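You operate a simulated robot arm through the tools that you are given. There is no shell and no other tool.

Carry out the task below with a simulated robot arm. There is one attempt and no reset: what you move stays moved.

JOB
One drive is dead: find the thrown breaker and switch it on.
Fine: cabinet isolator off before the door opens; shut and latch the door, then isolator on again.

The check looks at the end state, three seconds after you hand in, the way a careful person would. Anything else that was tipped, shoved, dropped, spilled or broken makes it a failure.

ROBOT AND FRAMES
A 7-joint arm with a two-finger parallel gripper, fixed in place. Base frame: the origin is on the floor under the middle of its stand, x ahead of it, y to its left, z up. Units: cm, degrees, N and s.
With the tool pointing down near the work surface it reaches from about 10 to 94 cm from the base axis. Its first joint turns from -166.0 to 166.0 degrees. Payload 3.43 kg.
Tool frame: the origin (TCP) lies between the finger pads and is the grasp point; the fingertips stand 3 cm ahead of it; z points along the fingers, y is the line along which they close. The gripper opens to 9.4 cm. The fingers are 2.8 cm wide and 1 cm thick; the gripper's body (5 by 9.6 cm) begins 5.5 cm behind the TCP.
Orientation is that of the tool frame in the base frame, as a unit quaternion [w, x, y, z]. With the fingers straight down and closing along the base's y, the tool's x points along the base's -x, its y along +y and its z along -z.

CONTROLS
- The arm moves only by the tool servo_tool. Its argument "commands" is a list of rows, each a list of 2 entries, a list of its own where there are three numbers: the shift along the base's x, y, z in cm, then the turn, a rotation vector about the base's x, y, z in degrees. In form: [[[dx, dy, dz], [wx, wy, wz]], ...]. A call has 1 to 20 rows; each row shifts and turns the commanded pose from where the row before left it. "gripper" is the opening, from 0 (shut) to 1 (fully open), set as the call begins (left out, the last holds). Rows are played at 5 a second. More than 5 cm and 8.6 degrees between two rows, or a gripper value outside its range, and nothing of the call is played. A pose out of reach is approached as far as the arm can. The call stops where the force on the tool passes 90 N (or 10 N more than at its start, if that is more) or the arm is blocked; 0.2 s more then pass. The fingers move at their own pace (about 4.5 cm/s each) and stop on an object; they squeeze with about 35 N. The grip force told is the motor's: it shows also when the fingers shut on nothing. Time passes only in rows, and 0.2 s behind the last, so rows that do not move let the fingers close. The reply holds the time, the measured pose of the TCP, the force on the tool along the base axes, the opening and the grip force, in the units named above and with some noise, with the torque about the TCP (base axes, N m) and any sound that the robot's microphone picked up.
- Cameras (640 x 400 px; columns grow to the right, rows downward): "scene" is fixed at [40.15, 65.1, 154.36]; the picture's right is [-0.94, -0.35, 0.00], its down [-0.20, 0.52, -0.83] and it looks along [0.29, -0.77, -0.56] (base axes); focal length 352 px, centre (320, 200). "wrist" rides on the gripper at [7.6, 1.4, -10.3] in the tool frame; the picture's right is [-0.18, 0.98, 0.00], its down [-0.75, -0.14, -0.64] and it looks along [-0.63, -0.12, 0.77] (tool axes); focal length 243 px, centre (320, 200). There is no depth. A picture from a camera that has moved, and an enlarged one, comes with that camera's place and axes in the base frame and with its lens.
- capture(camera): a new picture of that camera. No time passes.
- slide_trunk(by): slides the trunk up (or, below 0, down) by that many cm; the arm rides with it, the base frame stays. It gives what a move gives, with no picture.
- inspect(camera, box): a new picture of the part [left, top, right, bottom] of that camera's present view, enlarged. No time passes.
- job_done(): hands the job in; it is judged then, once.

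Places have to be worked out from the pictures, the camera data and where the tool is seen. Open the gripper and draw the arm clear of the work before you hand the job in, unless the task says otherwise.

The tools are called after "Emit:" by a JSON object that holds its "fn" and its "kwargs". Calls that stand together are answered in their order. servo_tool: Moves the arm, as the interface text tells. Its arguments: {"type":"object","properties":{"commands":{"type":"array","items":{"type":"array"}},"gripper":{"type":"number"}},"required":["commands"]} The other tools are called the same way: slide_trunk (by) moves the trunk up or down; capture (camera) takes a picture; inspect (camera, box) takes an enlarged picture of a part of a camera's view; job_done () hands the job in.

At the start:

```text
time: 0.0
ee_pos: [50.06, -29.16, 116.14]
orientation: [0.0, 0.0, 1.0, 0.0]
force: [0.8, 0.2, -0.3]
torque: [-0.02, 0.0, 0.0]
opening: 9.42
gripper_force: 0.0
trunk travel left (down, up): [-27.5, 21.5]
```

scene: 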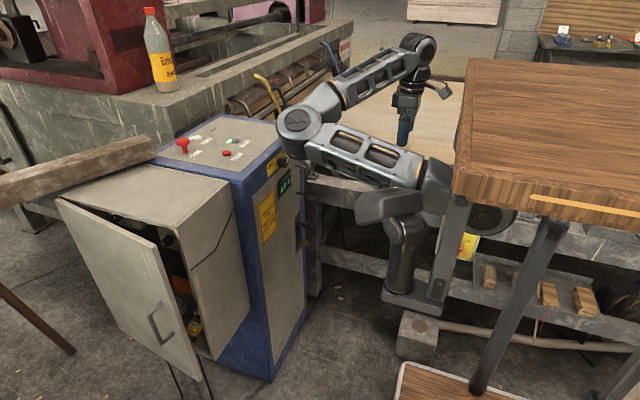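
wrist: 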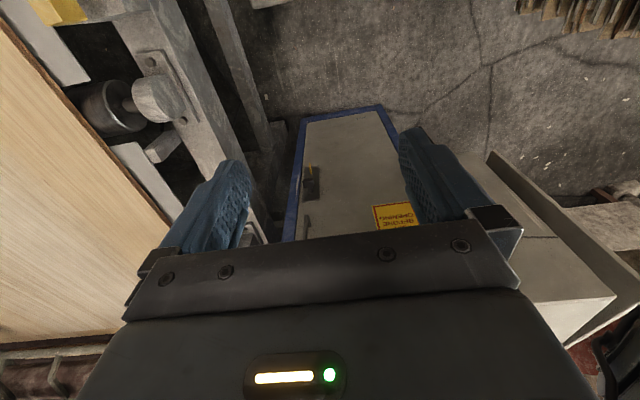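

I'll look closely at the scene first: the cabinet, its door, and the side with the isolator.

Emit:
{"fn": "inspect", "kwargs": {"camera": "scene", "box": [40, 100, 340, 390]}}

Emit:
{"fn": "inspect", "kwargs": {"camera": "scene", "box": [150, 110, 310, 210]}}

Emit:
{"fn": "inspect", "kwargs": {"camera": "scene", "box": [100, 200, 320, 380]}}

Emit:
{"fn": "inspect", "kwargs": {"camera": "wrist", "box": [230, 90, 550, 290]}}

```text
1.38 times, centred on (190, 245) of scene
camera zoom: at [40.15, 65.1, 154.36], right [-0.94, -0.35, 0.0], down [-0.2, 0.52, -0.83], along [0.29, -0.77, -0.56], focal length 486 px, centre (499, 138)
```

zoom: 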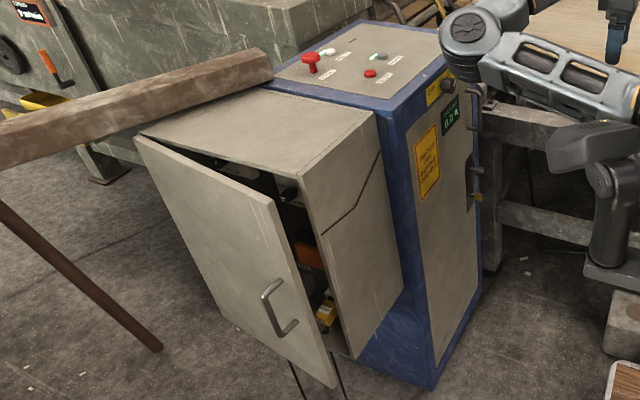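

```text
4.00 times, centred on (230, 160) of scene
camera zoom: at [40.15, 65.1, 154.36], right [-0.94, -0.35, 0.0], down [-0.2, 0.52, -0.83], along [0.29, -0.77, -0.56], focal length 1408 px, centre (680, 360)
```

zoom: 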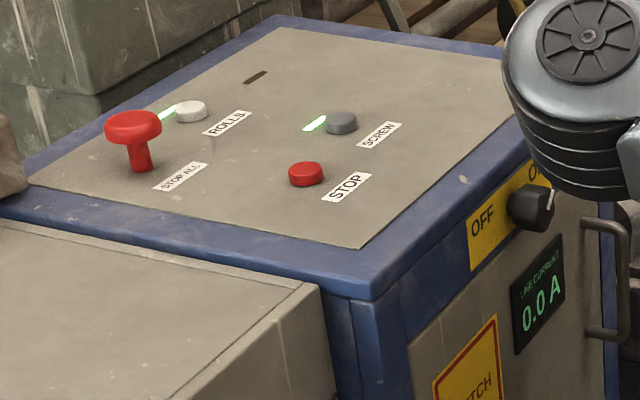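

```text
2.22 times, centred on (210, 290) of scene
camera zoom: at [40.15, 65.1, 154.36], right [-0.94, -0.35, 0.0], down [-0.2, 0.52, -0.83], along [0.29, -0.77, -0.56], focal length 782 px, centre (564, 0)
```

zoom: 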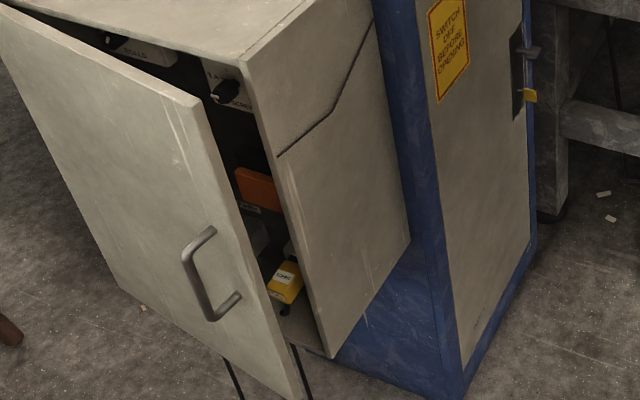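

```text
2.00 times, centred on (390, 190) of wrist
camera zoom: at [42.52, -27.97, 126.37], right [0.18, 0.98, 0.0], down [0.75, -0.14, 0.64], along [0.63, -0.12, -0.77], focal length 485 px, centre (180, 220)
```

zoom: 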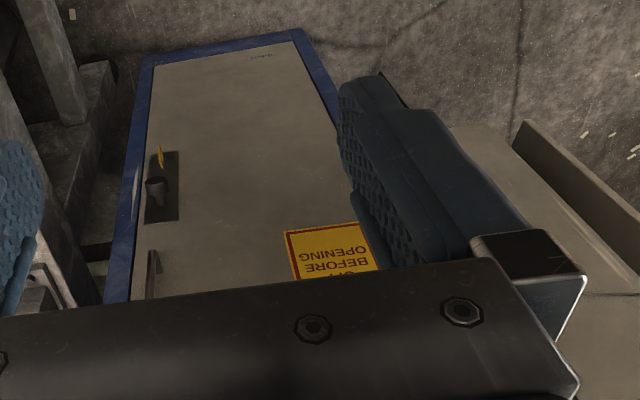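

The blue cabinet's front face is at about x≈89, y from -6 to -43, with an OFF/ON knob, current display, handle and a latch. I'll enlarge the side box interior, the latch and the panel before moving.

Emit:
{"fn": "inspect", "kwargs": {"camera": "scene", "box": [120, 195, 220, 260]}}

Emit:
{"fn": "inspect", "kwargs": {"camera": "scene", "box": [150, 255, 250, 355]}}

Emit:
{"fn": "inspect", "kwargs": {"camera": "scene", "box": [250, 145, 320, 270]}}

Emit:
{"fn": "inspect", "kwargs": {"camera": "wrist", "box": [280, 150, 360, 250]}}

```text
6.15 times, centred on (170, 228) of scene
camera zoom: at [40.15, 65.1, 154.36], right [-0.94, -0.35, 0.0], down [-0.2, 0.52, -0.83], along [0.29, -0.77, -0.56], focal length 2167 px, centre (1243, 31)
```

zoom: 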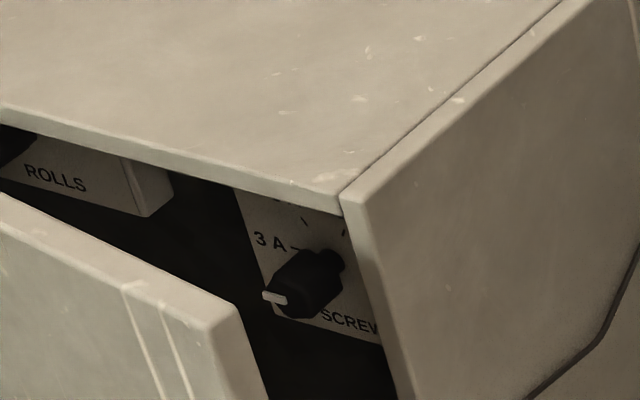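

```text
4.00 times, centred on (200, 305) of scene
camera zoom: at [40.15, 65.1, 154.36], right [-0.94, -0.35, 0.0], down [-0.2, 0.52, -0.83], along [0.29, -0.77, -0.56], focal length 1408 px, centre (800, -220)
```

zoom: 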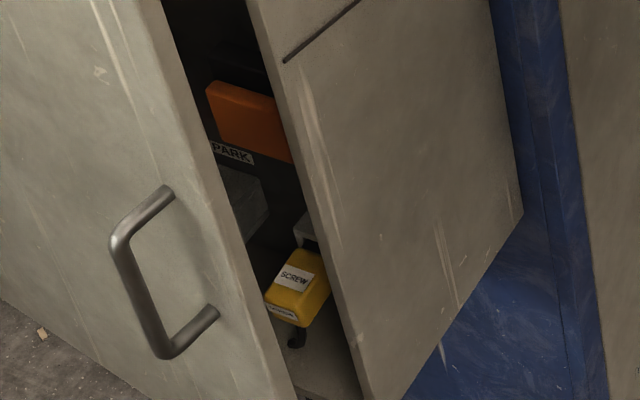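

```text
3.20 times, centred on (285, 208) of scene
camera zoom: at [40.15, 65.1, 154.36], right [-0.94, -0.35, 0.0], down [-0.2, 0.52, -0.83], along [0.29, -0.77, -0.56], focal length 1127 px, centre (432, 176)
```

zoom: 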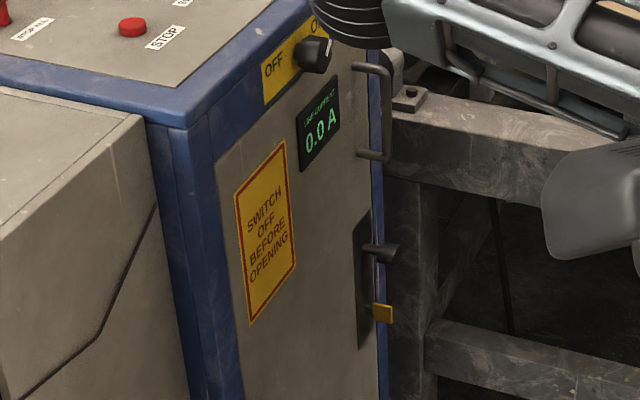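

```text
4.00 times, centred on (320, 200) of wrist
camera zoom: at [42.52, -27.97, 126.37], right [0.18, 0.98, 0.0], down [0.75, -0.14, 0.64], along [0.63, -0.12, -0.77], focal length 970 px, centre (320, 200)
```

zoom: 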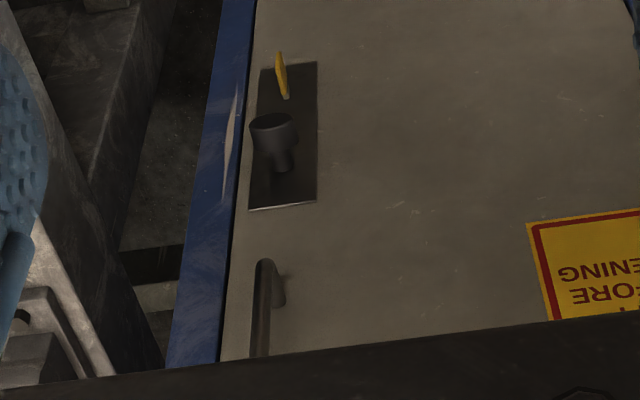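

The isolator knob reads as ON and sits near (86,-25,100); the handle is near y≈-40, z 80–92, and the latch knob near z≈65. I'll check how the robot itself stands in the scene.

Emit:
{"fn": "inspect", "kwargs": {"camera": "scene", "box": [280, 20, 540, 400]}}

Emit:
{"fn": "inspect", "kwargs": {"camera": "scene", "box": [260, 140, 300, 180]}}

Emit:
{"fn": "inspect", "kwargs": {"camera": "scene", "box": [290, 205, 320, 260]}}

```text
1.05 times, centred on (410, 210) of scene (not enlarged: the box is as wide or as high as the picture)
camera zoom: at [40.15, 65.1, 154.36], right [-0.94, -0.35, 0.0], down [-0.2, 0.52, -0.83], along [0.29, -0.77, -0.56], focal length 371 px, centre (225, 190)
```

zoom: 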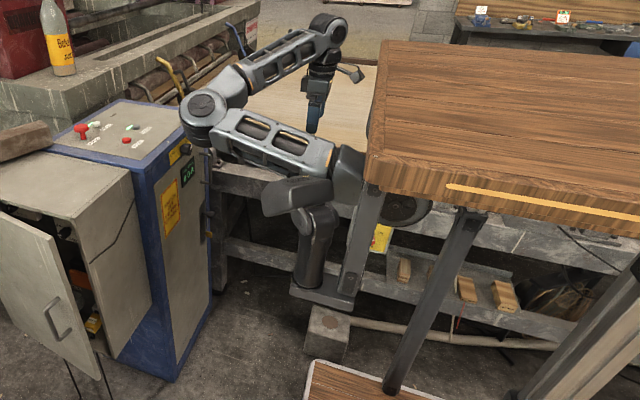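

```text
10.00 times, centred on (280, 160) of scene
camera zoom: at [40.15, 65.1, 154.36], right [-0.94, -0.35, 0.0], down [-0.2, 0.52, -0.83], along [0.29, -0.77, -0.56], focal length 3521 px, centre (720, 600)
```

zoom: 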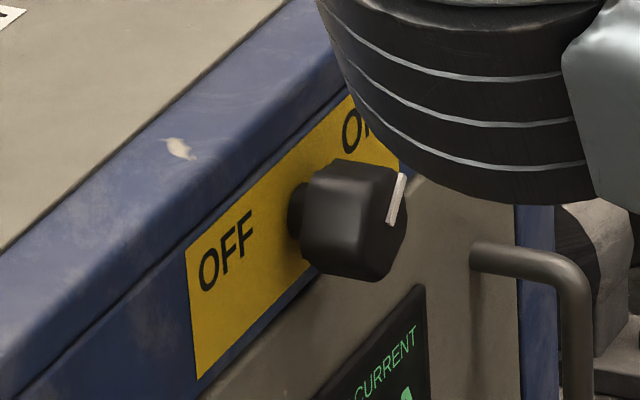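

```text
7.27 times, centred on (305, 232) of scene
camera zoom: at [40.15, 65.1, 154.36], right [-0.94, -0.35, 0.0], down [-0.2, 0.52, -0.83], along [0.29, -0.77, -0.56], focal length 2560 px, centre (429, -36)
```

zoom: 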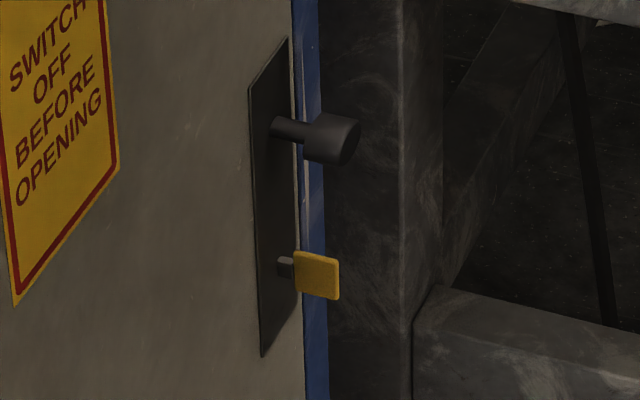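

The isolator pointer stands toward ON, and the latch has a black knob with a yellow tab below it. To work out where the arm's own links are in depth, I'll slide the trunk up a little and compare the pictures.

Emit:
{"fn": "slide_trunk", "kwargs": {"by": 5}}

Emit:
{"fn": "capture", "kwargs": {"camera": "scene"}}

Emit:
{"fn": "capture", "kwargs": {"camera": "wrist"}}

```text
time: 0.9
ee_pos: [50.07, -29.39, 121.05]
orientation: [0.0, 0.0, 1.0, -0.001]
force: [0.5, -0.5, -0.1]
torque: [-0.02, -0.03, -0.01]
opening: 9.4
gripper_force: 0.0
trunk travel left (down, up): [-32.5, 16.5]
```

```text
taken
```

scene: 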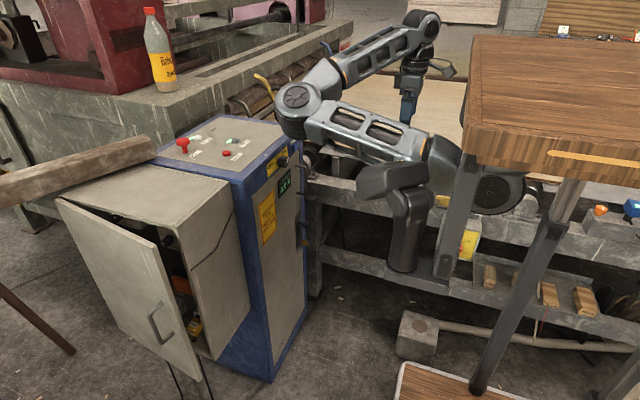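

```text
taken
camera wrist: at [42.52, -27.97, 131.37], right [0.18, 0.98, 0.0], down [0.75, -0.14, 0.64], along [0.63, -0.12, -0.77], focal length 243 px, centre (320, 200)
```

wrist: 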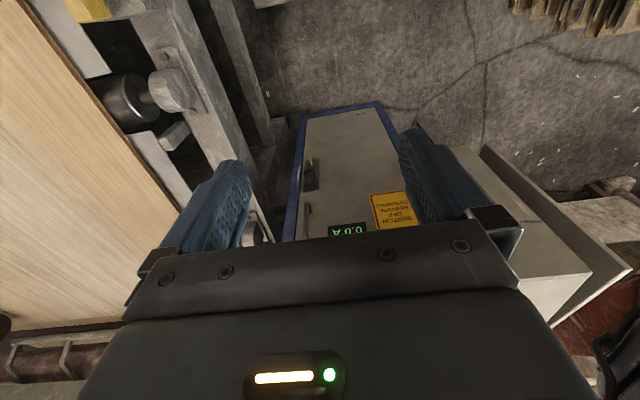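

The wooden slab is part of the robot's trunk, since it moved with the slide. I'll bring the tool forward and down while tilting it about 50° so the wrist camera looks straight at the cabinet front from about 40 cm away.

Emit:
{"fn": "servo_tool", "kwargs": {"commands": [[[1.67, 0, -3.5], [0, -8.33, 0]], [[1.67, 0, -3.5], [0, -8.33, 0]], [[1.67, 0, -3.5], [0, -8.33, 0]], [[1.67, 0, -3.5], [0, -8.33, 0]], [[1.67, 0, -3.5], [0, -8.33, 0]], [[1.67, 0, -3.5], [0, -8.33, 0]]]}}

Emit:
{"fn": "capture", "kwargs": {"camera": "wrist"}}

Emit:
{"fn": "capture", "kwargs": {"camera": "scene"}}

```text
time: 2.3
ee_pos: [59.96, -29.39, 100.06]
orientation: [0.423, -0.001, 0.906, -0.001]
force: [-0.2, 1.4, -0.3]
torque: [-0.02, 0.0, -0.01]
opening: 9.4
gripper_force: 0.1
trunk travel left (down, up): [-32.5, 16.5]
```

```text
taken
camera wrist: at [47.26, -27.99, 100.73], right [0.12, 0.98, 0.14], down [-0.01, -0.14, 0.99], along [0.99, -0.12, -0.01], focal length 243 px, centre (320, 200)
```

wrist: 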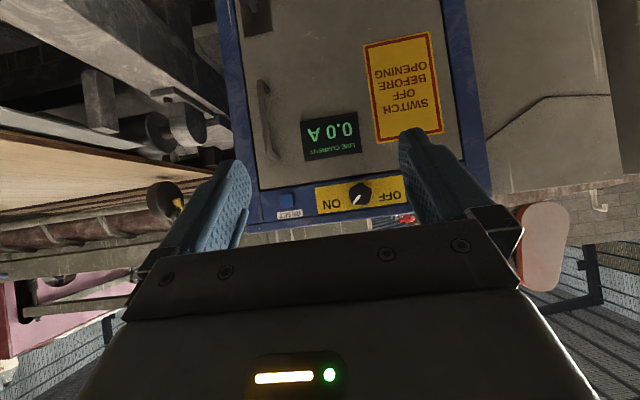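

```text
taken
```

scene: 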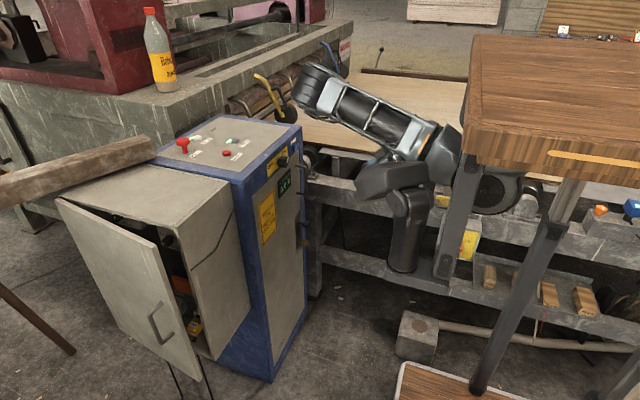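

Now the front panel is visible (upside down in the wrist picture): OFF/ON isolator knob, current display, a blue RESET button, handle, and latch. I'll enlarge these.

Emit:
{"fn": "inspect", "kwargs": {"camera": "wrist", "box": [270, 160, 420, 240]}}

Emit:
{"fn": "inspect", "kwargs": {"camera": "wrist", "box": [220, 0, 380, 110]}}

Emit:
{"fn": "inspect", "kwargs": {"camera": "wrist", "box": [210, 0, 500, 240]}}

```text
4.27 times, centred on (345, 200) of wrist
camera zoom: at [47.26, -27.99, 100.73], right [0.12, 0.98, 0.14], down [-0.01, -0.14, 0.99], along [0.99, -0.12, -0.01], focal length 1035 px, centre (213, 200)
```

zoom: 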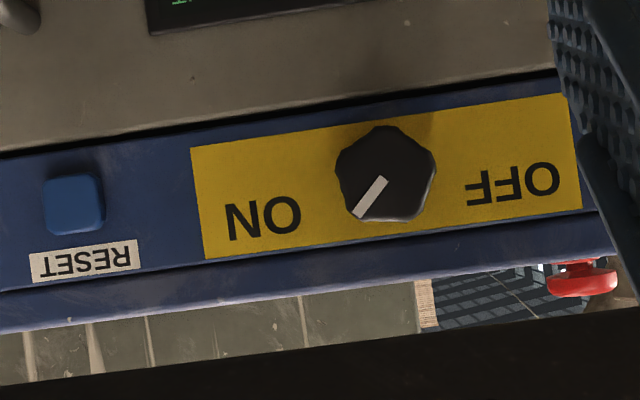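

```text
3.64 times, centred on (300, 55) of wrist
camera zoom: at [47.26, -27.99, 100.73], right [0.12, 0.98, 0.14], down [-0.01, -0.14, 0.99], along [0.99, -0.12, -0.01], focal length 882 px, centre (393, 727)
```

zoom: 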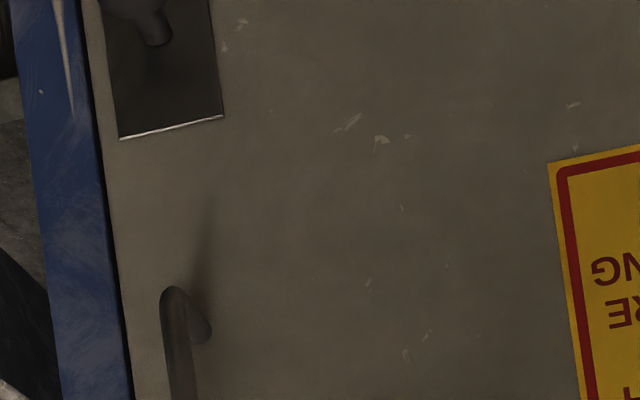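

```text
1.67 times, centred on (355, 120) of wrist
camera zoom: at [47.26, -27.99, 100.73], right [0.12, 0.98, 0.14], down [-0.01, -0.14, 0.99], along [0.99, -0.12, -0.01], focal length 404 px, centre (262, 333)
```

zoom: 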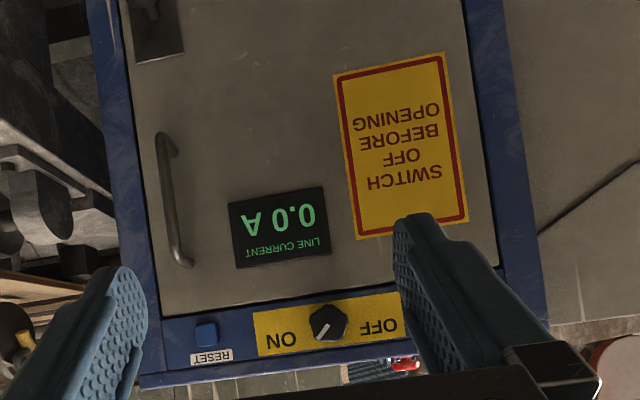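

The pointer stands at 45° toward ON (on the −y side), so OFF needs a −90° turn about x. Knob centre ≈ (87.6, −26.2, 100.3), panel ≈ x 89.5. I'll level the tool to point along +x, roll it +45°, and line up in front of the knob.

Emit:
{"fn": "servo_tool", "kwargs": {"commands": [[[2, 0.64, 0.05], [0, -8, 0]], [[2, 0.64, 0.05], [0, -8, 0]], [[2, 0.64, 0.05], [0, -8, 0]], [[2, 0.64, 0.05], [0, -8, 0]], [[2, 0.64, 0.05], [0, -8, 0]], [[0, 0, 0], [7.5, 0, 0]], [[0, 0, 0], [7.5, 0, 0]], [[0, 0, 0], [7.5, 0, 0]], [[0, 0, 0], [7.5, 0, 0]], [[0, 0, 0], [7.5, 0, 0]], [[0, 0, 0], [7.5, 0, 0]]]}}

Emit:
{"fn": "capture", "kwargs": {"camera": "wrist"}}

Emit:
{"fn": "capture", "kwargs": {"camera": "scene"}}

```text
time: 4.7
ee_pos: [73.79, -28.43, 103.13]
orientation: [0.652, 0.272, 0.654, 0.271]
force: [0.6, 1.0, -0.4]
torque: [0.03, -0.03, 0.02]
opening: 9.39
gripper_force: 0.1
out of reach, approached as far as the arm can: row 5, 6
trunk travel left (down, up): [-32.5, 16.5]
```

```text
taken
camera wrist: at [63.62, -22.14, 98.83], right [0.0, 0.56, 0.83], down [-0.64, -0.63, 0.43], along [0.77, -0.53, 0.36], focal length 243 px, centre (320, 200)
```

wrist: 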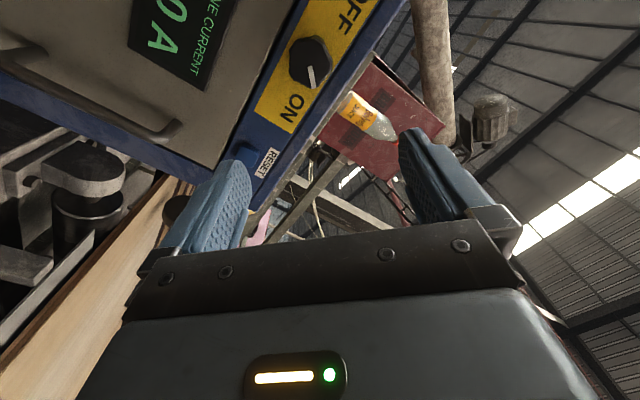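

```text
taken
```

scene: 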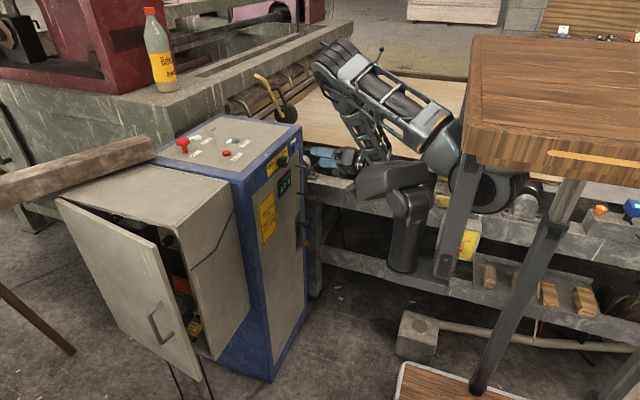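

The tool is level and rolled 45°, but it ended at (73.8,−28.4,103.1) because the folded pose was too close in. I'll move forward to align with the knob axis at about x=79.

Emit:
{"fn": "servo_tool", "kwargs": {"commands": [[[2.1, 1.1, -1.4], [0, 0, 0]], [[2.1, 1.1, -1.4], [0, 0, 0]], [[1, 0, 0], [0, 0, 0]]]}}

Emit:
{"fn": "capture", "kwargs": {"camera": "wrist"}}

```text
time: 5.5
ee_pos: [79.08, -26.17, 100.37]
orientation: [0.653, 0.271, 0.654, 0.271]
force: [0.2, -0.2, 0.4]
torque: [-0.02, 0.0, 0.01]
opening: 9.41
gripper_force: 0.0
trunk travel left (down, up): [-32.5, 16.5]
```

```text
taken
camera wrist: at [68.81, -19.85, 95.96], right [0.0, 0.56, 0.83], down [-0.64, -0.63, 0.43], along [0.77, -0.53, 0.36], focal length 243 px, centre (320, 200)
```

wrist: 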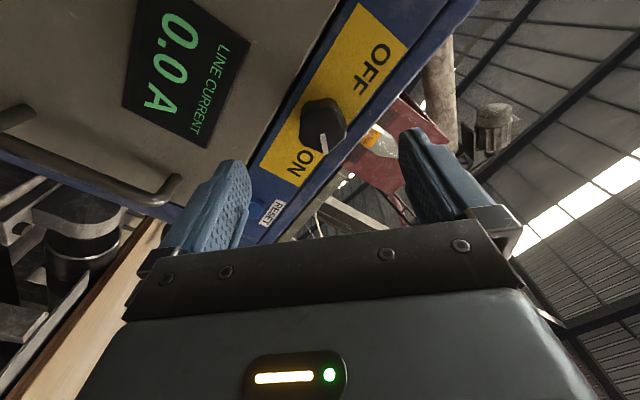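

The knob lies right on the predicted tool axis. I'll enlarge to check the fine alignment before going in.

Emit:
{"fn": "inspect", "kwargs": {"camera": "wrist", "box": [220, 60, 430, 200]}}

```text
2.86 times, centred on (325, 130) of wrist
camera zoom: at [68.81, -19.85, 95.96], right [0.0, 0.56, 0.83], down [-0.64, -0.63, 0.43], along [0.77, -0.53, 0.36], focal length 693 px, centre (306, 400)
```

zoom: 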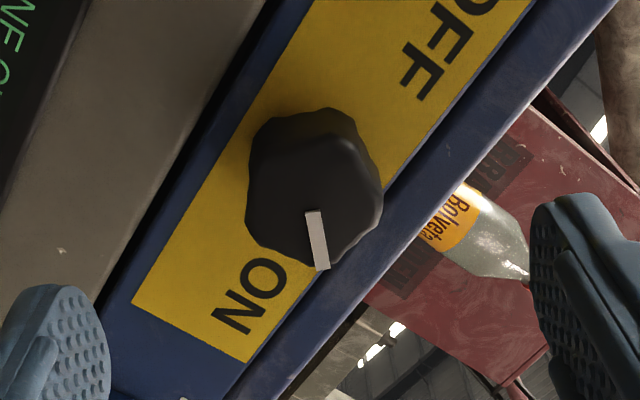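

Aligned to within a few millimetres. I'll advance in small steps, watching for panel contact.

Emit:
{"fn": "servo_tool", "kwargs": {"commands": [[[1.5, 0, 0], [0, 0, 0]], [[1.5, 0, 0], [0, 0, 0]], [[1, 0, 0], [0, 0, 0]], [[0.5, 0, 0], [0, 0, 0]]]}}

Emit:
{"fn": "capture", "kwargs": {"camera": "wrist"}}

```text
time: 6.5
ee_pos: [83.59, -26.18, 100.49]
orientation: [0.653, 0.27, 0.653, 0.271]
force: [-0.2, -0.4, -0.2]
torque: [0.01, 0.0, 0.01]
opening: 9.38
gripper_force: 0.1
trunk travel left (down, up): [-32.5, 16.5]
```

```text
taken
camera wrist: at [73.36, -19.93, 95.99], right [0.0, 0.57, 0.82], down [-0.64, -0.63, 0.43], along [0.77, -0.53, 0.36], focal length 243 px, centre (320, 200)
```

wrist: 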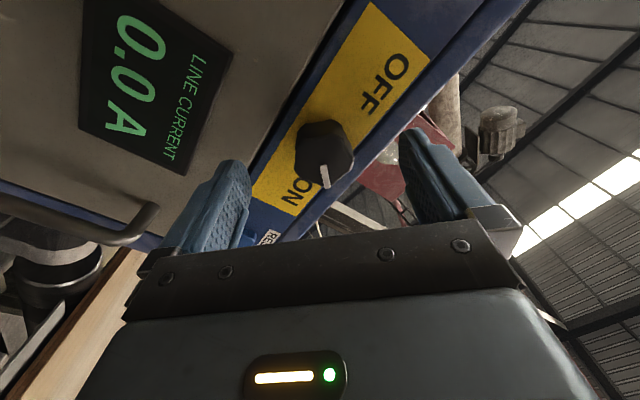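

The knob front now triangulates to x≈85.7, so the fingertips (86.6) already straddle it. I'll go in a bit further in small steps.

Emit:
{"fn": "servo_tool", "kwargs": {"commands": [[[0.4, 0, 0], [0, 0, 0]], [[0.4, 0, 0], [0, 0, 0]], [[0.3, 0, 0], [0, 0, 0]]]}}

Emit:
{"fn": "inspect", "kwargs": {"camera": "wrist", "box": [160, 80, 500, 260]}}

```text
time: 7.3
ee_pos: [84.73, -26.16, 100.42]
orientation: [0.653, 0.271, 0.654, 0.271]
force: [0.1, 0.1, -0.6]
torque: [-0.02, -0.01, 0.01]
opening: 9.41
gripper_force: 0.0
trunk travel left (down, up): [-32.5, 16.5]
```

```text
1.88 times, centred on (330, 170) of wrist
camera zoom: at [74.44, -19.95, 95.89], right [0.0, 0.57, 0.82], down [-0.64, -0.63, 0.43], along [0.77, -0.53, 0.36], focal length 457 px, centre (301, 256)
```

zoom: 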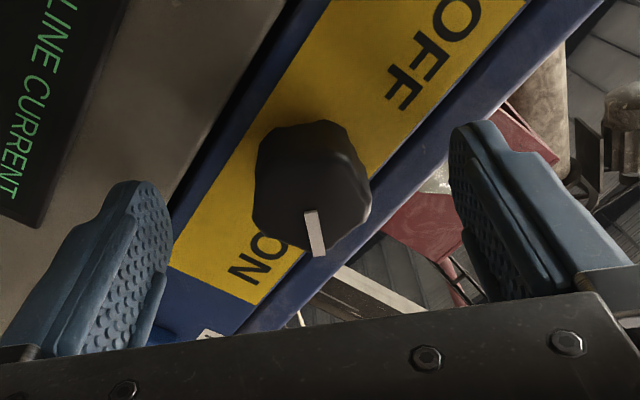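

Fingertips overlap the knob by about 2 cm and are centred. Closing on the knob.

Emit:
{"fn": "servo_tool", "kwargs": {"commands": [[[0, 0, 0], [0, 0, 0]], [[0, 0, 0], [0, 0, 0]], [[0, 0, 0], [0, 0, 0]], [[0, 0, 0], [0, 0, 0]], [[0, 0, 0], [0, 0, 0]]], "gripper": 0}}

Emit:
{"fn": "inspect", "kwargs": {"camera": "wrist", "box": [160, 80, 500, 260]}}

```text
time: 8.5
ee_pos: [84.62, -26.02, 100.44]
orientation: [0.654, 0.269, 0.653, 0.273]
force: [-4.4, 15.7, 18.1]
torque: [-0.04, 0.04, 0.38]
opening: 3.65
gripper_force: 44.2
trunk travel left (down, up): [-32.5, 16.5]
```

```text
1.88 times, centred on (330, 170) of wrist
camera zoom: at [74.45, -19.81, 96.03], right [0.0, 0.57, 0.82], down [-0.64, -0.63, 0.43], along [0.77, -0.53, 0.37], focal length 457 px, centre (301, 256)
```

zoom: 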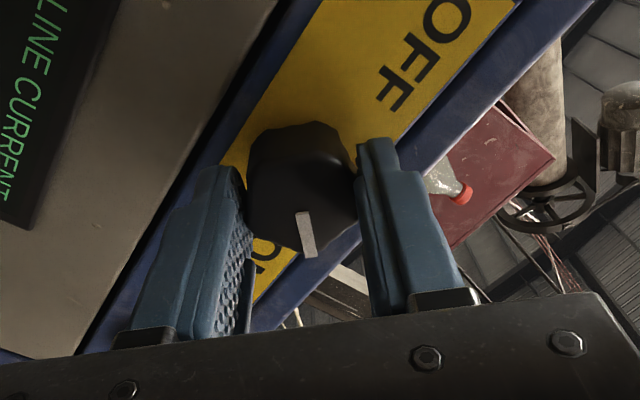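

The knob is held (3.65 cm). I'll ease the slight side load, then turn −90° about x toward OFF.

Emit:
{"fn": "servo_tool", "kwargs": {"commands": [[[0, 0.1, 0.1], [0, 0, 0]], [[0, 0, 0], [-7.5, 0, 0]], [[0, 0, 0], [-7.5, 0, 0]], [[0, 0, 0], [-7.5, 0, 0]], [[0, 0, 0], [-7.5, 0, 0]]]}}

Emit:
{"fn": "inspect", "kwargs": {"camera": "wrist", "box": [160, 80, 500, 260]}}

```text
time: 9.7
ee_pos: [84.58, -25.98, 100.58]
orientation: [0.701, 0.09, 0.701, 0.091]
force: [16.2, 8.8, 13.7]
torque: [0.01, 0.89, 0.29]
opening: 3.63
gripper_force: 44.6
trunk travel left (down, up): [-32.5, 16.5]
```

```text
1.88 times, centred on (330, 170) of wrist
camera zoom: at [74.45, -22.83, 93.45], right [0.0, 0.9, 0.43], down [-0.64, -0.33, 0.69], along [0.77, -0.27, 0.58], focal length 457 px, centre (301, 256)
```

zoom: 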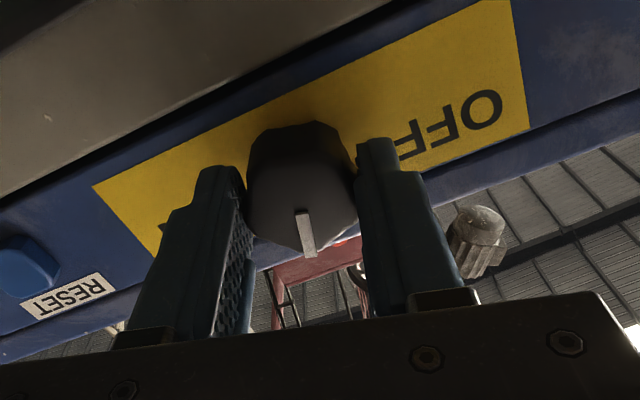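

The knob follows the gripper. Continuing the remaining 60°.

Emit:
{"fn": "servo_tool", "kwargs": {"commands": [[[0, 0, 0], [-7.5, 0, 0]], [[0, 0, 0], [-7.5, 0, 0]], [[0, 0, 0], [-7.5, 0, 0]], [[0, 0, 0], [-7.5, 0, 0]], [[0, 0, 0], [-7.5, 0, 0]], [[0, 0, 0], [-7.5, 0, 0]], [[0, 0, 0], [-7.5, 0, 0]], [[0, 0, 0], [-7.5, 0, 0]]]}}

Emit:
{"fn": "inspect", "kwargs": {"camera": "wrist", "box": [160, 80, 500, 260]}}

```text
time: 11.5
ee_pos: [84.46, -26.09, 100.54]
orientation: [0.653, -0.271, 0.653, -0.271]
force: [14.9, 8.5, 15.2]
torque: [0.34, -0.68, 0.92]
opening: 3.67
gripper_force: 44.6
trunk travel left (down, up): [-32.5, 16.5]
```

```text
1.88 times, centred on (330, 170) of wrist
camera zoom: at [74.45, -30.52, 94.05], right [0.0, 0.82, -0.57], down [-0.64, 0.43, 0.63], along [0.77, 0.36, 0.53], focal length 457 px, centre (301, 256)
```

zoom: 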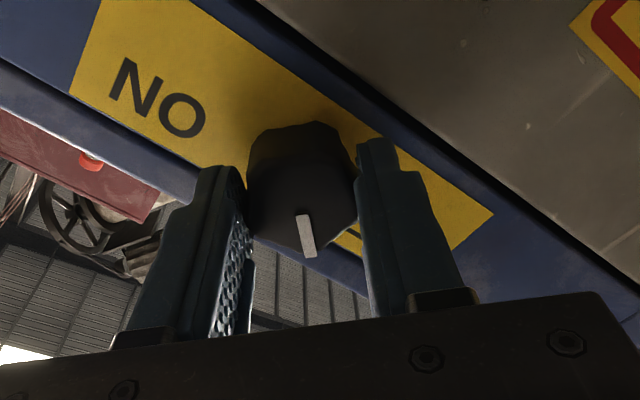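

The pointer has turned the full 90° and now points at OFF. Releasing and checking it stays.

Emit:
{"fn": "servo_tool", "kwargs": {"commands": [[[0, 0, 0], [0, 0, 0]], [[0, 0, 0], [0, 0, 0]], [[0, 0, 0], [0, 0, 0]], [[0, 0, 0], [0, 0, 0]], [[-2, 0, 0], [0, 0, 0]], [[-3, 0, 0], [0, 0, 0]]], "gripper": 1}}

Emit:
{"fn": "capture", "kwargs": {"camera": "wrist"}}

Emit:
{"fn": "inspect", "kwargs": {"camera": "scene", "box": [160, 110, 320, 270]}}

```text
time: 12.9
ee_pos: [79.62, -26.1, 100.59]
orientation: [0.653, -0.27, 0.654, -0.272]
force: [-0.8, 0.3, 0.2]
torque: [0.01, 0.02, -0.04]
opening: 9.42
gripper_force: 0.1
trunk travel left (down, up): [-32.5, 16.5]
```

```text
taken
camera wrist: at [69.46, -30.54, 94.07], right [0.0, 0.82, -0.57], down [-0.64, 0.43, 0.63], along [0.77, 0.36, 0.53], focal length 243 px, centre (320, 200)
```

wrist: 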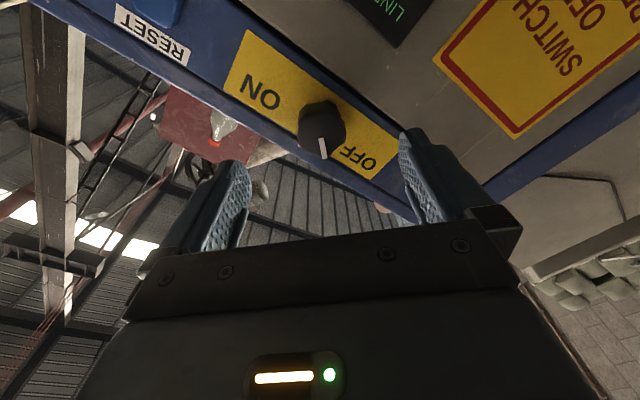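

```text
2.50 times, centred on (240, 190) of scene
camera zoom: at [40.15, 65.1, 154.36], right [-0.94, -0.35, 0.0], down [-0.2, 0.52, -0.83], along [0.29, -0.77, -0.56], focal length 880 px, centre (520, 225)
```

zoom: 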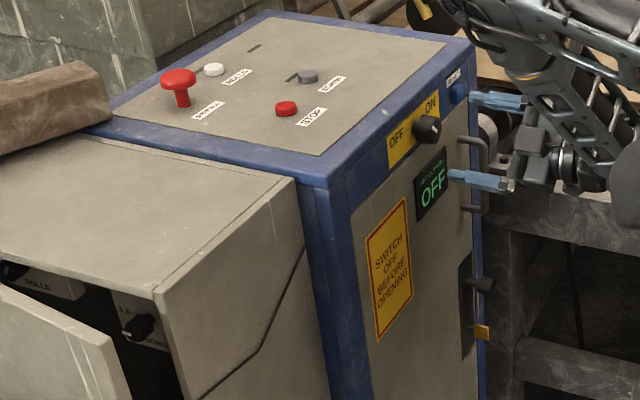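

The display reads OFF and the drive lamps are dark, so the isolator is off. Next I'll undo the roll, back away, and tilt the camera to look at the latch and handle.

Emit:
{"fn": "servo_tool", "kwargs": {"commands": [[[0, 0, 0], [7.5, 0, 0]], [[0, 0, 0], [7.5, 0, 0]], [[0, 0, 0], [7.5, 0, 0]], [[0, 0, 0], [7.5, 0, 0]], [[0, 0, 0], [7.5, 0, 0]], [[0, 0, 0], [7.5, 0, 0]], [[-4, 0, -1], [0, 8, 0]], [[-4, 0, -1], [0, 8, 0]], [[-4, 0, -1], [0, 8, 0]], [[-4, 0, -1], [0, 8, 0]], [[-4, 0, -1], [0, 8, 0]]]}}

Emit:
{"fn": "slide_trunk", "kwargs": {"by": -15}}

Emit:
{"fn": "capture", "kwargs": {"camera": "wrist"}}

Emit:
{"fn": "capture", "kwargs": {"camera": "scene"}}

```text
time: 15.3
ee_pos: [59.59, -26.0, 95.47]
orientation: [0.421, 0.0, 0.907, 0.001]
force: [0.6, -0.2, 0.6]
torque: [-0.01, 0.03, 0.01]
opening: 9.37
gripper_force: 0.2
trunk travel left (down, up): [-32.5, 16.5]
```

```text
time: 17.1
ee_pos: [59.49, -26.08, 80.47]
orientation: [0.422, 0.001, 0.907, -0.001]
force: [-0.3, 0.3, 0.4]
torque: [0.02, 0.01, 0.0]
opening: 9.42
gripper_force: 0.0
trunk travel left (down, up): [-17.5, 31.5]
```

```text
taken
camera wrist: at [46.95, -24.72, 81.16], right [0.12, 0.98, 0.14], down [-0.01, -0.14, 0.99], along [0.99, -0.12, -0.01], focal length 243 px, centre (320, 200)
```

wrist: 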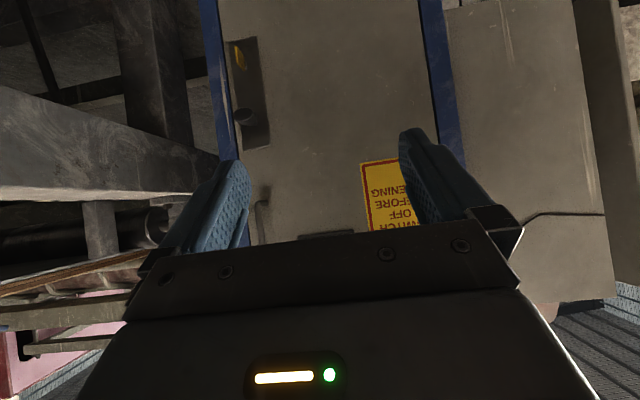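

```text
taken
```

scene: 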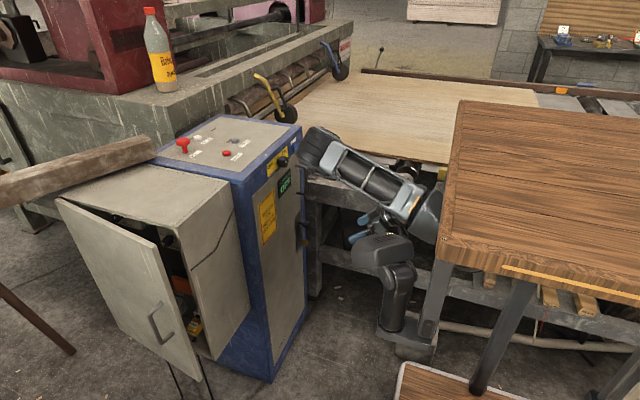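

The latch plate is visible ahead. I'll move in closer for a detailed look at it.

Emit:
{"fn": "servo_tool", "kwargs": {"commands": [[[2.5, -3, -2], [0, 0, 0]], [[2.5, -3, -2], [0, 0, 0]], [[2.5, -3, -2], [0, 0, 0]], [[2.5, -3, -2], [0, 0, 0]]]}}

Emit:
{"fn": "capture", "kwargs": {"camera": "wrist"}}

Emit:
{"fn": "inspect", "kwargs": {"camera": "wrist", "box": [230, 40, 430, 190]}}

```text
time: 18.1
ee_pos: [69.81, -37.92, 72.34]
orientation: [0.422, 0.0, 0.907, -0.001]
force: [-0.6, 0.5, -0.2]
torque: [0.0, -0.01, -0.05]
opening: 9.38
gripper_force: 0.1
trunk travel left (down, up): [-17.5, 31.5]
```

```text
taken
camera wrist: at [57.03, -36.59, 73.06], right [0.12, 0.98, 0.14], down [-0.01, -0.14, 0.99], along [0.99, -0.12, -0.01], focal length 243 px, centre (320, 200)
```

wrist: 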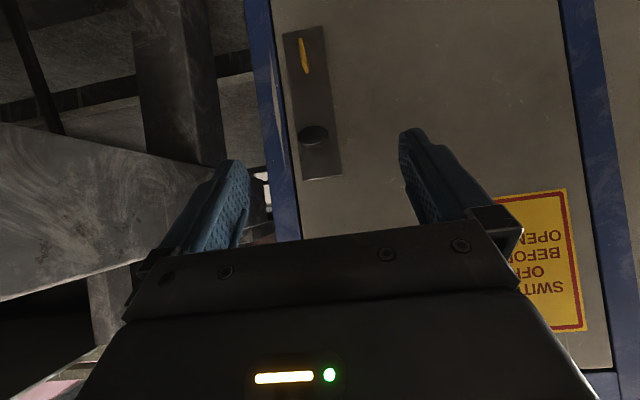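

```text
2.67 times, centred on (330, 115) of wrist
camera zoom: at [57.03, -36.59, 73.06], right [0.12, 0.98, 0.14], down [-0.01, -0.14, 0.99], along [0.99, -0.12, -0.01], focal length 647 px, centre (293, 427)
```

zoom: 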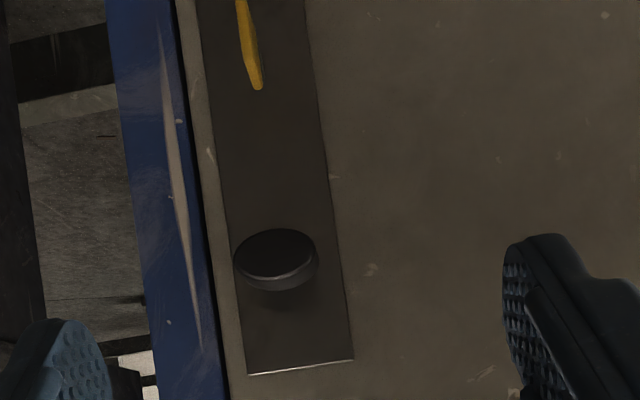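

I need a clearer view of the yellow tab and the knob. Lowering the camera to the latch's level.

Emit:
{"fn": "servo_tool", "kwargs": {"commands": [[[1.5, 0, -4], [0, 0, 0]], [[1.5, 0, -4], [0, 0, 0]], [[0, 0, -3], [0, 0, 0]]]}}

Emit:
{"fn": "inspect", "kwargs": {"camera": "wrist", "box": [240, 90, 400, 230]}}

Emit:
{"fn": "inspect", "kwargs": {"camera": "scene", "box": [285, 200, 335, 260]}}

```text
time: 18.9
ee_pos: [72.71, -38.07, 61.34]
orientation: [0.423, 0.0, 0.906, 0.0]
force: [-0.5, -0.5, 0.7]
torque: [0.02, 0.0, 0.04]
opening: 9.4
gripper_force: 0.0
trunk travel left (down, up): [-17.5, 31.5]
```

```text
2.86 times, centred on (320, 160) of wrist
camera zoom: at [59.96, -36.77, 62.07], right [0.12, 0.98, 0.14], down [-0.01, -0.14, 0.99], along [0.99, -0.12, -0.01], focal length 693 px, centre (320, 314)
```

zoom: 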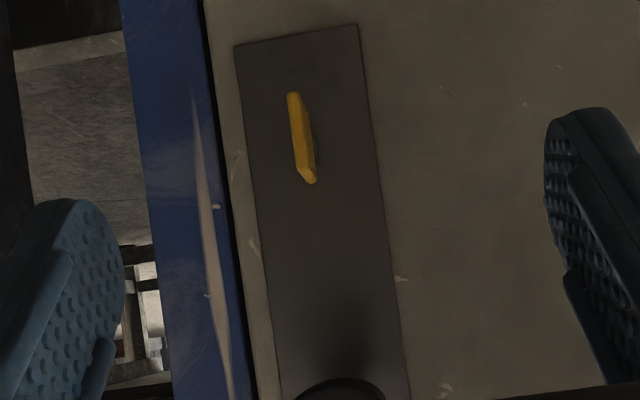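

```text
6.67 times, centred on (310, 230) of scene
camera zoom: at [40.15, 65.1, 154.36], right [-0.94, -0.35, 0.0], down [-0.2, 0.52, -0.83], along [0.29, -0.77, -0.56], focal length 2347 px, centre (387, 0)
```

zoom: 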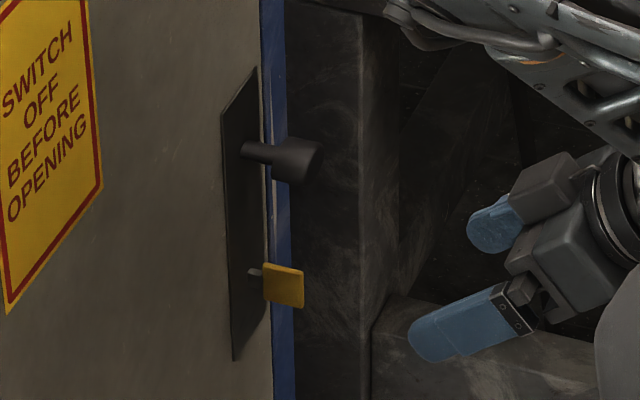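

The yellow tab looks like a thumb-turn: a vertical blade about 3 cm tall at (84.6–87, −39.4, 55.6). The black knob head is near (84–86, −39.5, 65.4). I'll raise the camera to see the knob face on.

Emit:
{"fn": "servo_tool", "kwargs": {"commands": [[[1, 0, 3], [0, 0, 0]], [[2, 0, 3], [0, 0, 0]]]}}

Emit:
{"fn": "inspect", "kwargs": {"camera": "wrist", "box": [240, 60, 400, 200]}}

Emit:
{"fn": "capture", "kwargs": {"camera": "wrist"}}

```text
time: 19.5
ee_pos: [75.66, -38.15, 67.35]
orientation: [0.422, 0.0, 0.907, 0.0]
force: [0.4, 0.2, -0.4]
torque: [0.01, 0.02, 0.02]
opening: 9.38
gripper_force: 0.0
trunk travel left (down, up): [-17.5, 31.5]
```

```text
2.86 times, centred on (320, 130) of wrist
camera zoom: at [62.93, -36.91, 68.13], right [0.12, 0.98, 0.14], down [-0.01, -0.14, 0.99], along [0.99, -0.12, -0.01], focal length 693 px, centre (320, 400)
```

zoom: 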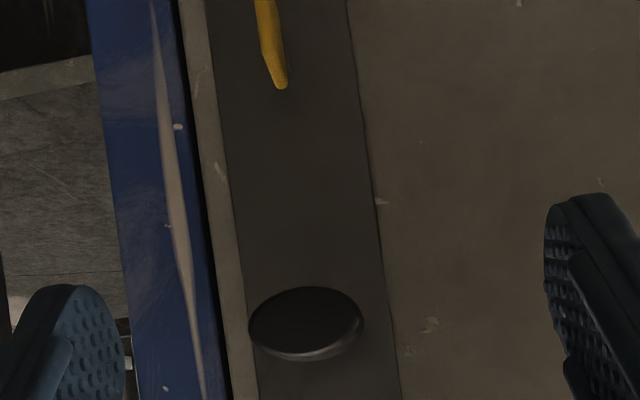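

```text
taken
camera wrist: at [62.93, -36.91, 68.13], right [0.12, 0.98, 0.14], down [-0.01, -0.14, 0.99], along [0.99, -0.12, -0.01], focal length 243 px, centre (320, 200)
```

wrist: 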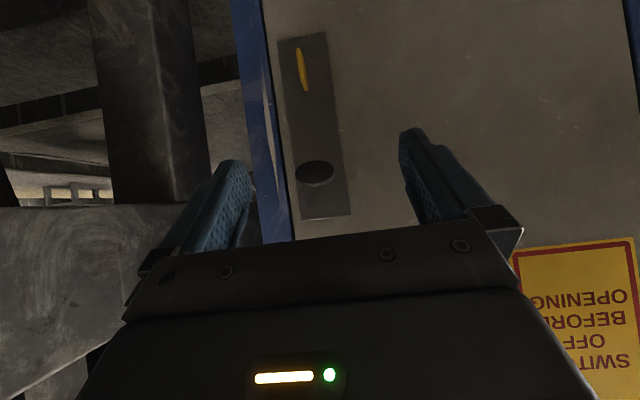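

The black knob is oval with its long axis horizontal (about 3.3 × 2.1 cm), so it's likely a turn-knob, and the yellow blade is vertical. I'll level the tool in front of the knob, then roll 90° so the fingers close vertically on its short axis.

Emit:
{"fn": "servo_tool", "kwargs": {"commands": [[[0.3, -0.27, -0.4], [0, -8, 0]], [[0.3, -0.27, -0.4], [0, -8, 0]], [[0.3, -0.27, -0.4], [0, -8, 0]], [[0.3, -0.27, -0.4], [0, -8, 0]], [[0.3, -0.27, -0.4], [0, -8, 0]]]}}

Emit:
{"fn": "capture", "kwargs": {"camera": "wrist"}}

Emit:
{"fn": "capture", "kwargs": {"camera": "scene"}}

```text
time: 20.7
ee_pos: [77.06, -39.33, 65.42]
orientation: [0.708, -0.001, 0.707, 0.0]
force: [0.0, -0.2, 0.7]
torque: [0.0, 0.01, 0.04]
opening: 9.42
gripper_force: 0.1
trunk travel left (down, up): [-17.5, 31.5]
```

```text
taken
camera wrist: at [66.95, -38.06, 57.78], right [0.0, 0.98, 0.18], down [-0.64, -0.14, 0.75], along [0.77, -0.12, 0.63], focal length 243 px, centre (320, 200)
```

wrist: 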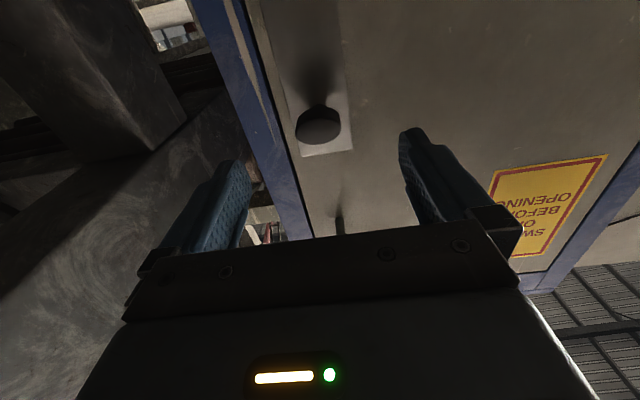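

```text
taken
```

scene: 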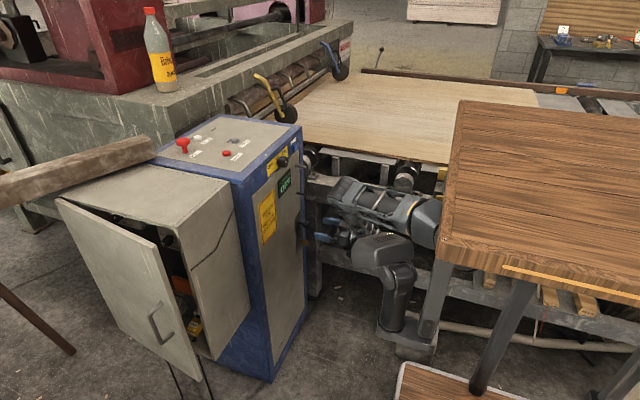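

Level and reachable. Enlarging the knob from this lower angle.

Emit:
{"fn": "inspect", "kwargs": {"camera": "wrist", "box": [240, 0, 400, 240]}}

Emit:
{"fn": "inspect", "kwargs": {"camera": "wrist", "box": [270, 80, 370, 160]}}

Emit:
{"fn": "inspect", "kwargs": {"camera": "scene", "box": [290, 200, 340, 260]}}

```text
1.67 times, centred on (320, 120) of wrist
camera zoom: at [66.95, -38.06, 57.78], right [0.0, 0.98, 0.18], down [-0.64, -0.14, 0.75], along [0.77, -0.12, 0.63], focal length 404 px, centre (320, 333)
```

zoom: 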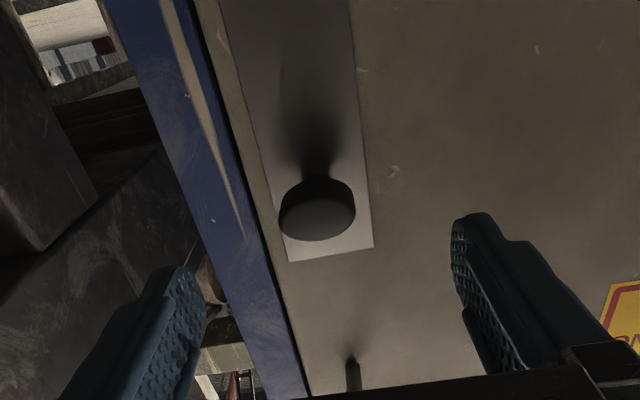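

```text
5.00 times, centred on (320, 120) of wrist
camera zoom: at [66.95, -38.06, 57.78], right [0.0, 0.98, 0.18], down [-0.64, -0.14, 0.75], along [0.77, -0.12, 0.63], focal length 1213 px, centre (320, 600)
```

zoom: 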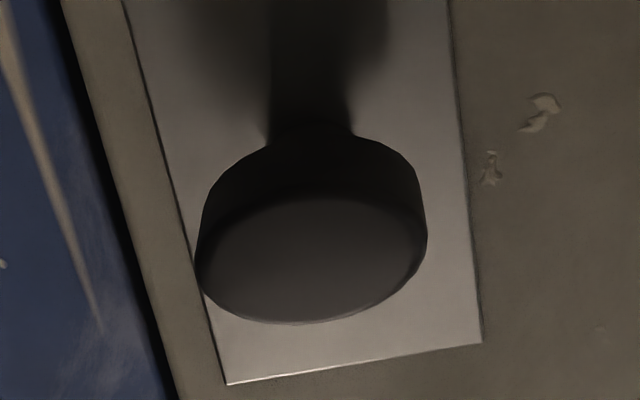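

```text
6.67 times, centred on (315, 230) of scene
camera zoom: at [40.15, 65.1, 154.36], right [-0.94, -0.35, 0.0], down [-0.2, 0.52, -0.83], along [0.29, -0.77, -0.56], focal length 2347 px, centre (353, 0)
```

zoom: 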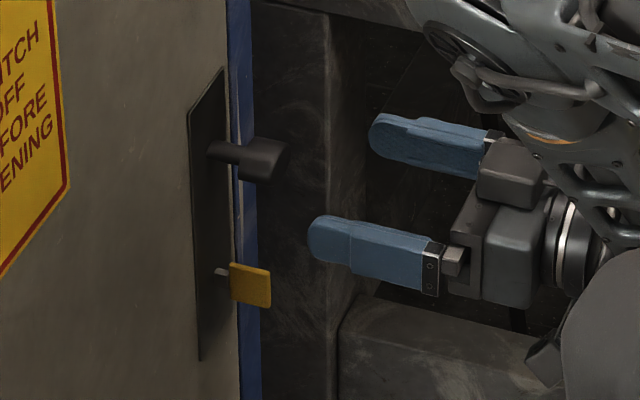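

Knob face centre ≈ (84.2, −39.6, 65.3). Rolling the tool +90° so the fingers close vertically.

Emit:
{"fn": "servo_tool", "kwargs": {"commands": [[[0, 0, 0], [8.2, 0, 0]], [[0, 0, 0], [8.2, 0, 0]], [[0, 0, 0], [8.2, 0, 0]], [[0, 0, 0], [8.2, 0, 0]], [[0, 0, 0], [8.2, 0, 0]], [[0, 0, 0], [8.2, 0, 0]], [[0, 0, 0], [8.2, 0, 0]], [[0, 0, 0], [8.2, 0, 0]], [[0, 0, 0], [8.2, 0, 0]], [[0, 0, 0], [8.2, 0, 0]], [[0, -0.25, 0], [8, 0, 0]]]}}

Emit:
{"fn": "capture", "kwargs": {"camera": "wrist"}}

Emit:
{"fn": "inspect", "kwargs": {"camera": "scene", "box": [290, 190, 390, 270]}}

```text
time: 23.1
ee_pos: [77.1, -39.63, 65.53]
orientation: [0.5, 0.501, 0.499, 0.5]
force: [0.6, -0.3, -0.7]
torque: [0.05, 0.01, 0.02]
opening: 9.39
gripper_force: 0.0
trunk travel left (down, up): [-17.5, 31.5]
```

```text
taken
camera wrist: at [66.95, -32.19, 66.87], right [0.0, -0.19, 0.98], down [-0.64, -0.75, -0.14], along [0.77, -0.63, -0.12], focal length 243 px, centre (320, 200)
```

wrist: 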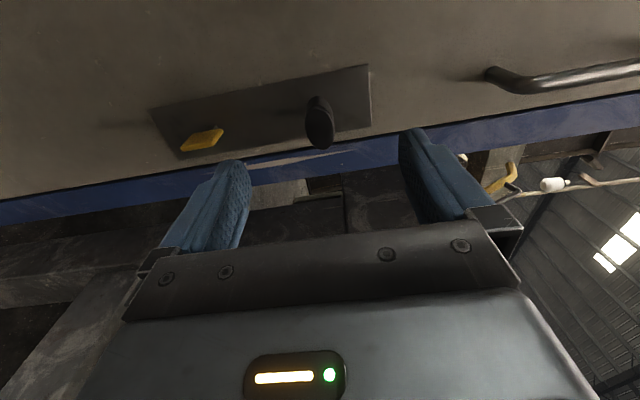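

```text
5.00 times, centred on (340, 230) of scene
camera zoom: at [40.15, 65.1, 154.36], right [-0.94, -0.35, 0.0], down [-0.2, 0.52, -0.83], along [0.29, -0.77, -0.56], focal length 1760 px, centre (220, 50)
```

zoom: 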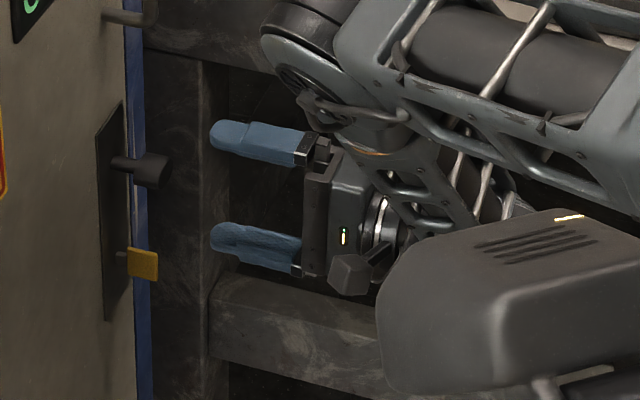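

Good side view now. Enlarging the latch parts for their exact positions.

Emit:
{"fn": "inspect", "kwargs": {"camera": "wrist", "box": [150, 60, 390, 180]}}

```text
2.67 times, centred on (270, 120) of wrist
camera zoom: at [66.95, -32.19, 66.87], right [0.0, -0.19, 0.98], down [-0.64, -0.75, -0.14], along [0.77, -0.63, -0.12], focal length 647 px, centre (453, 413)
```

zoom: 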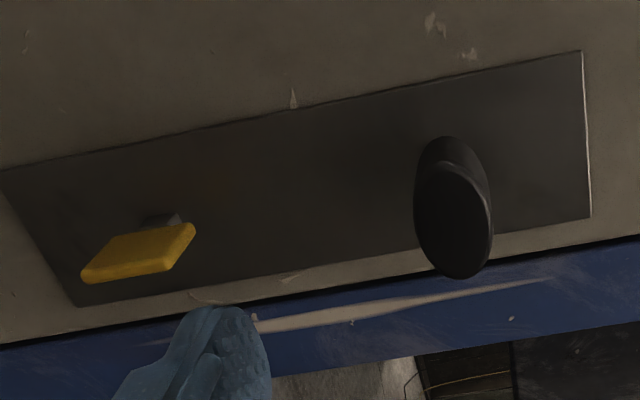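

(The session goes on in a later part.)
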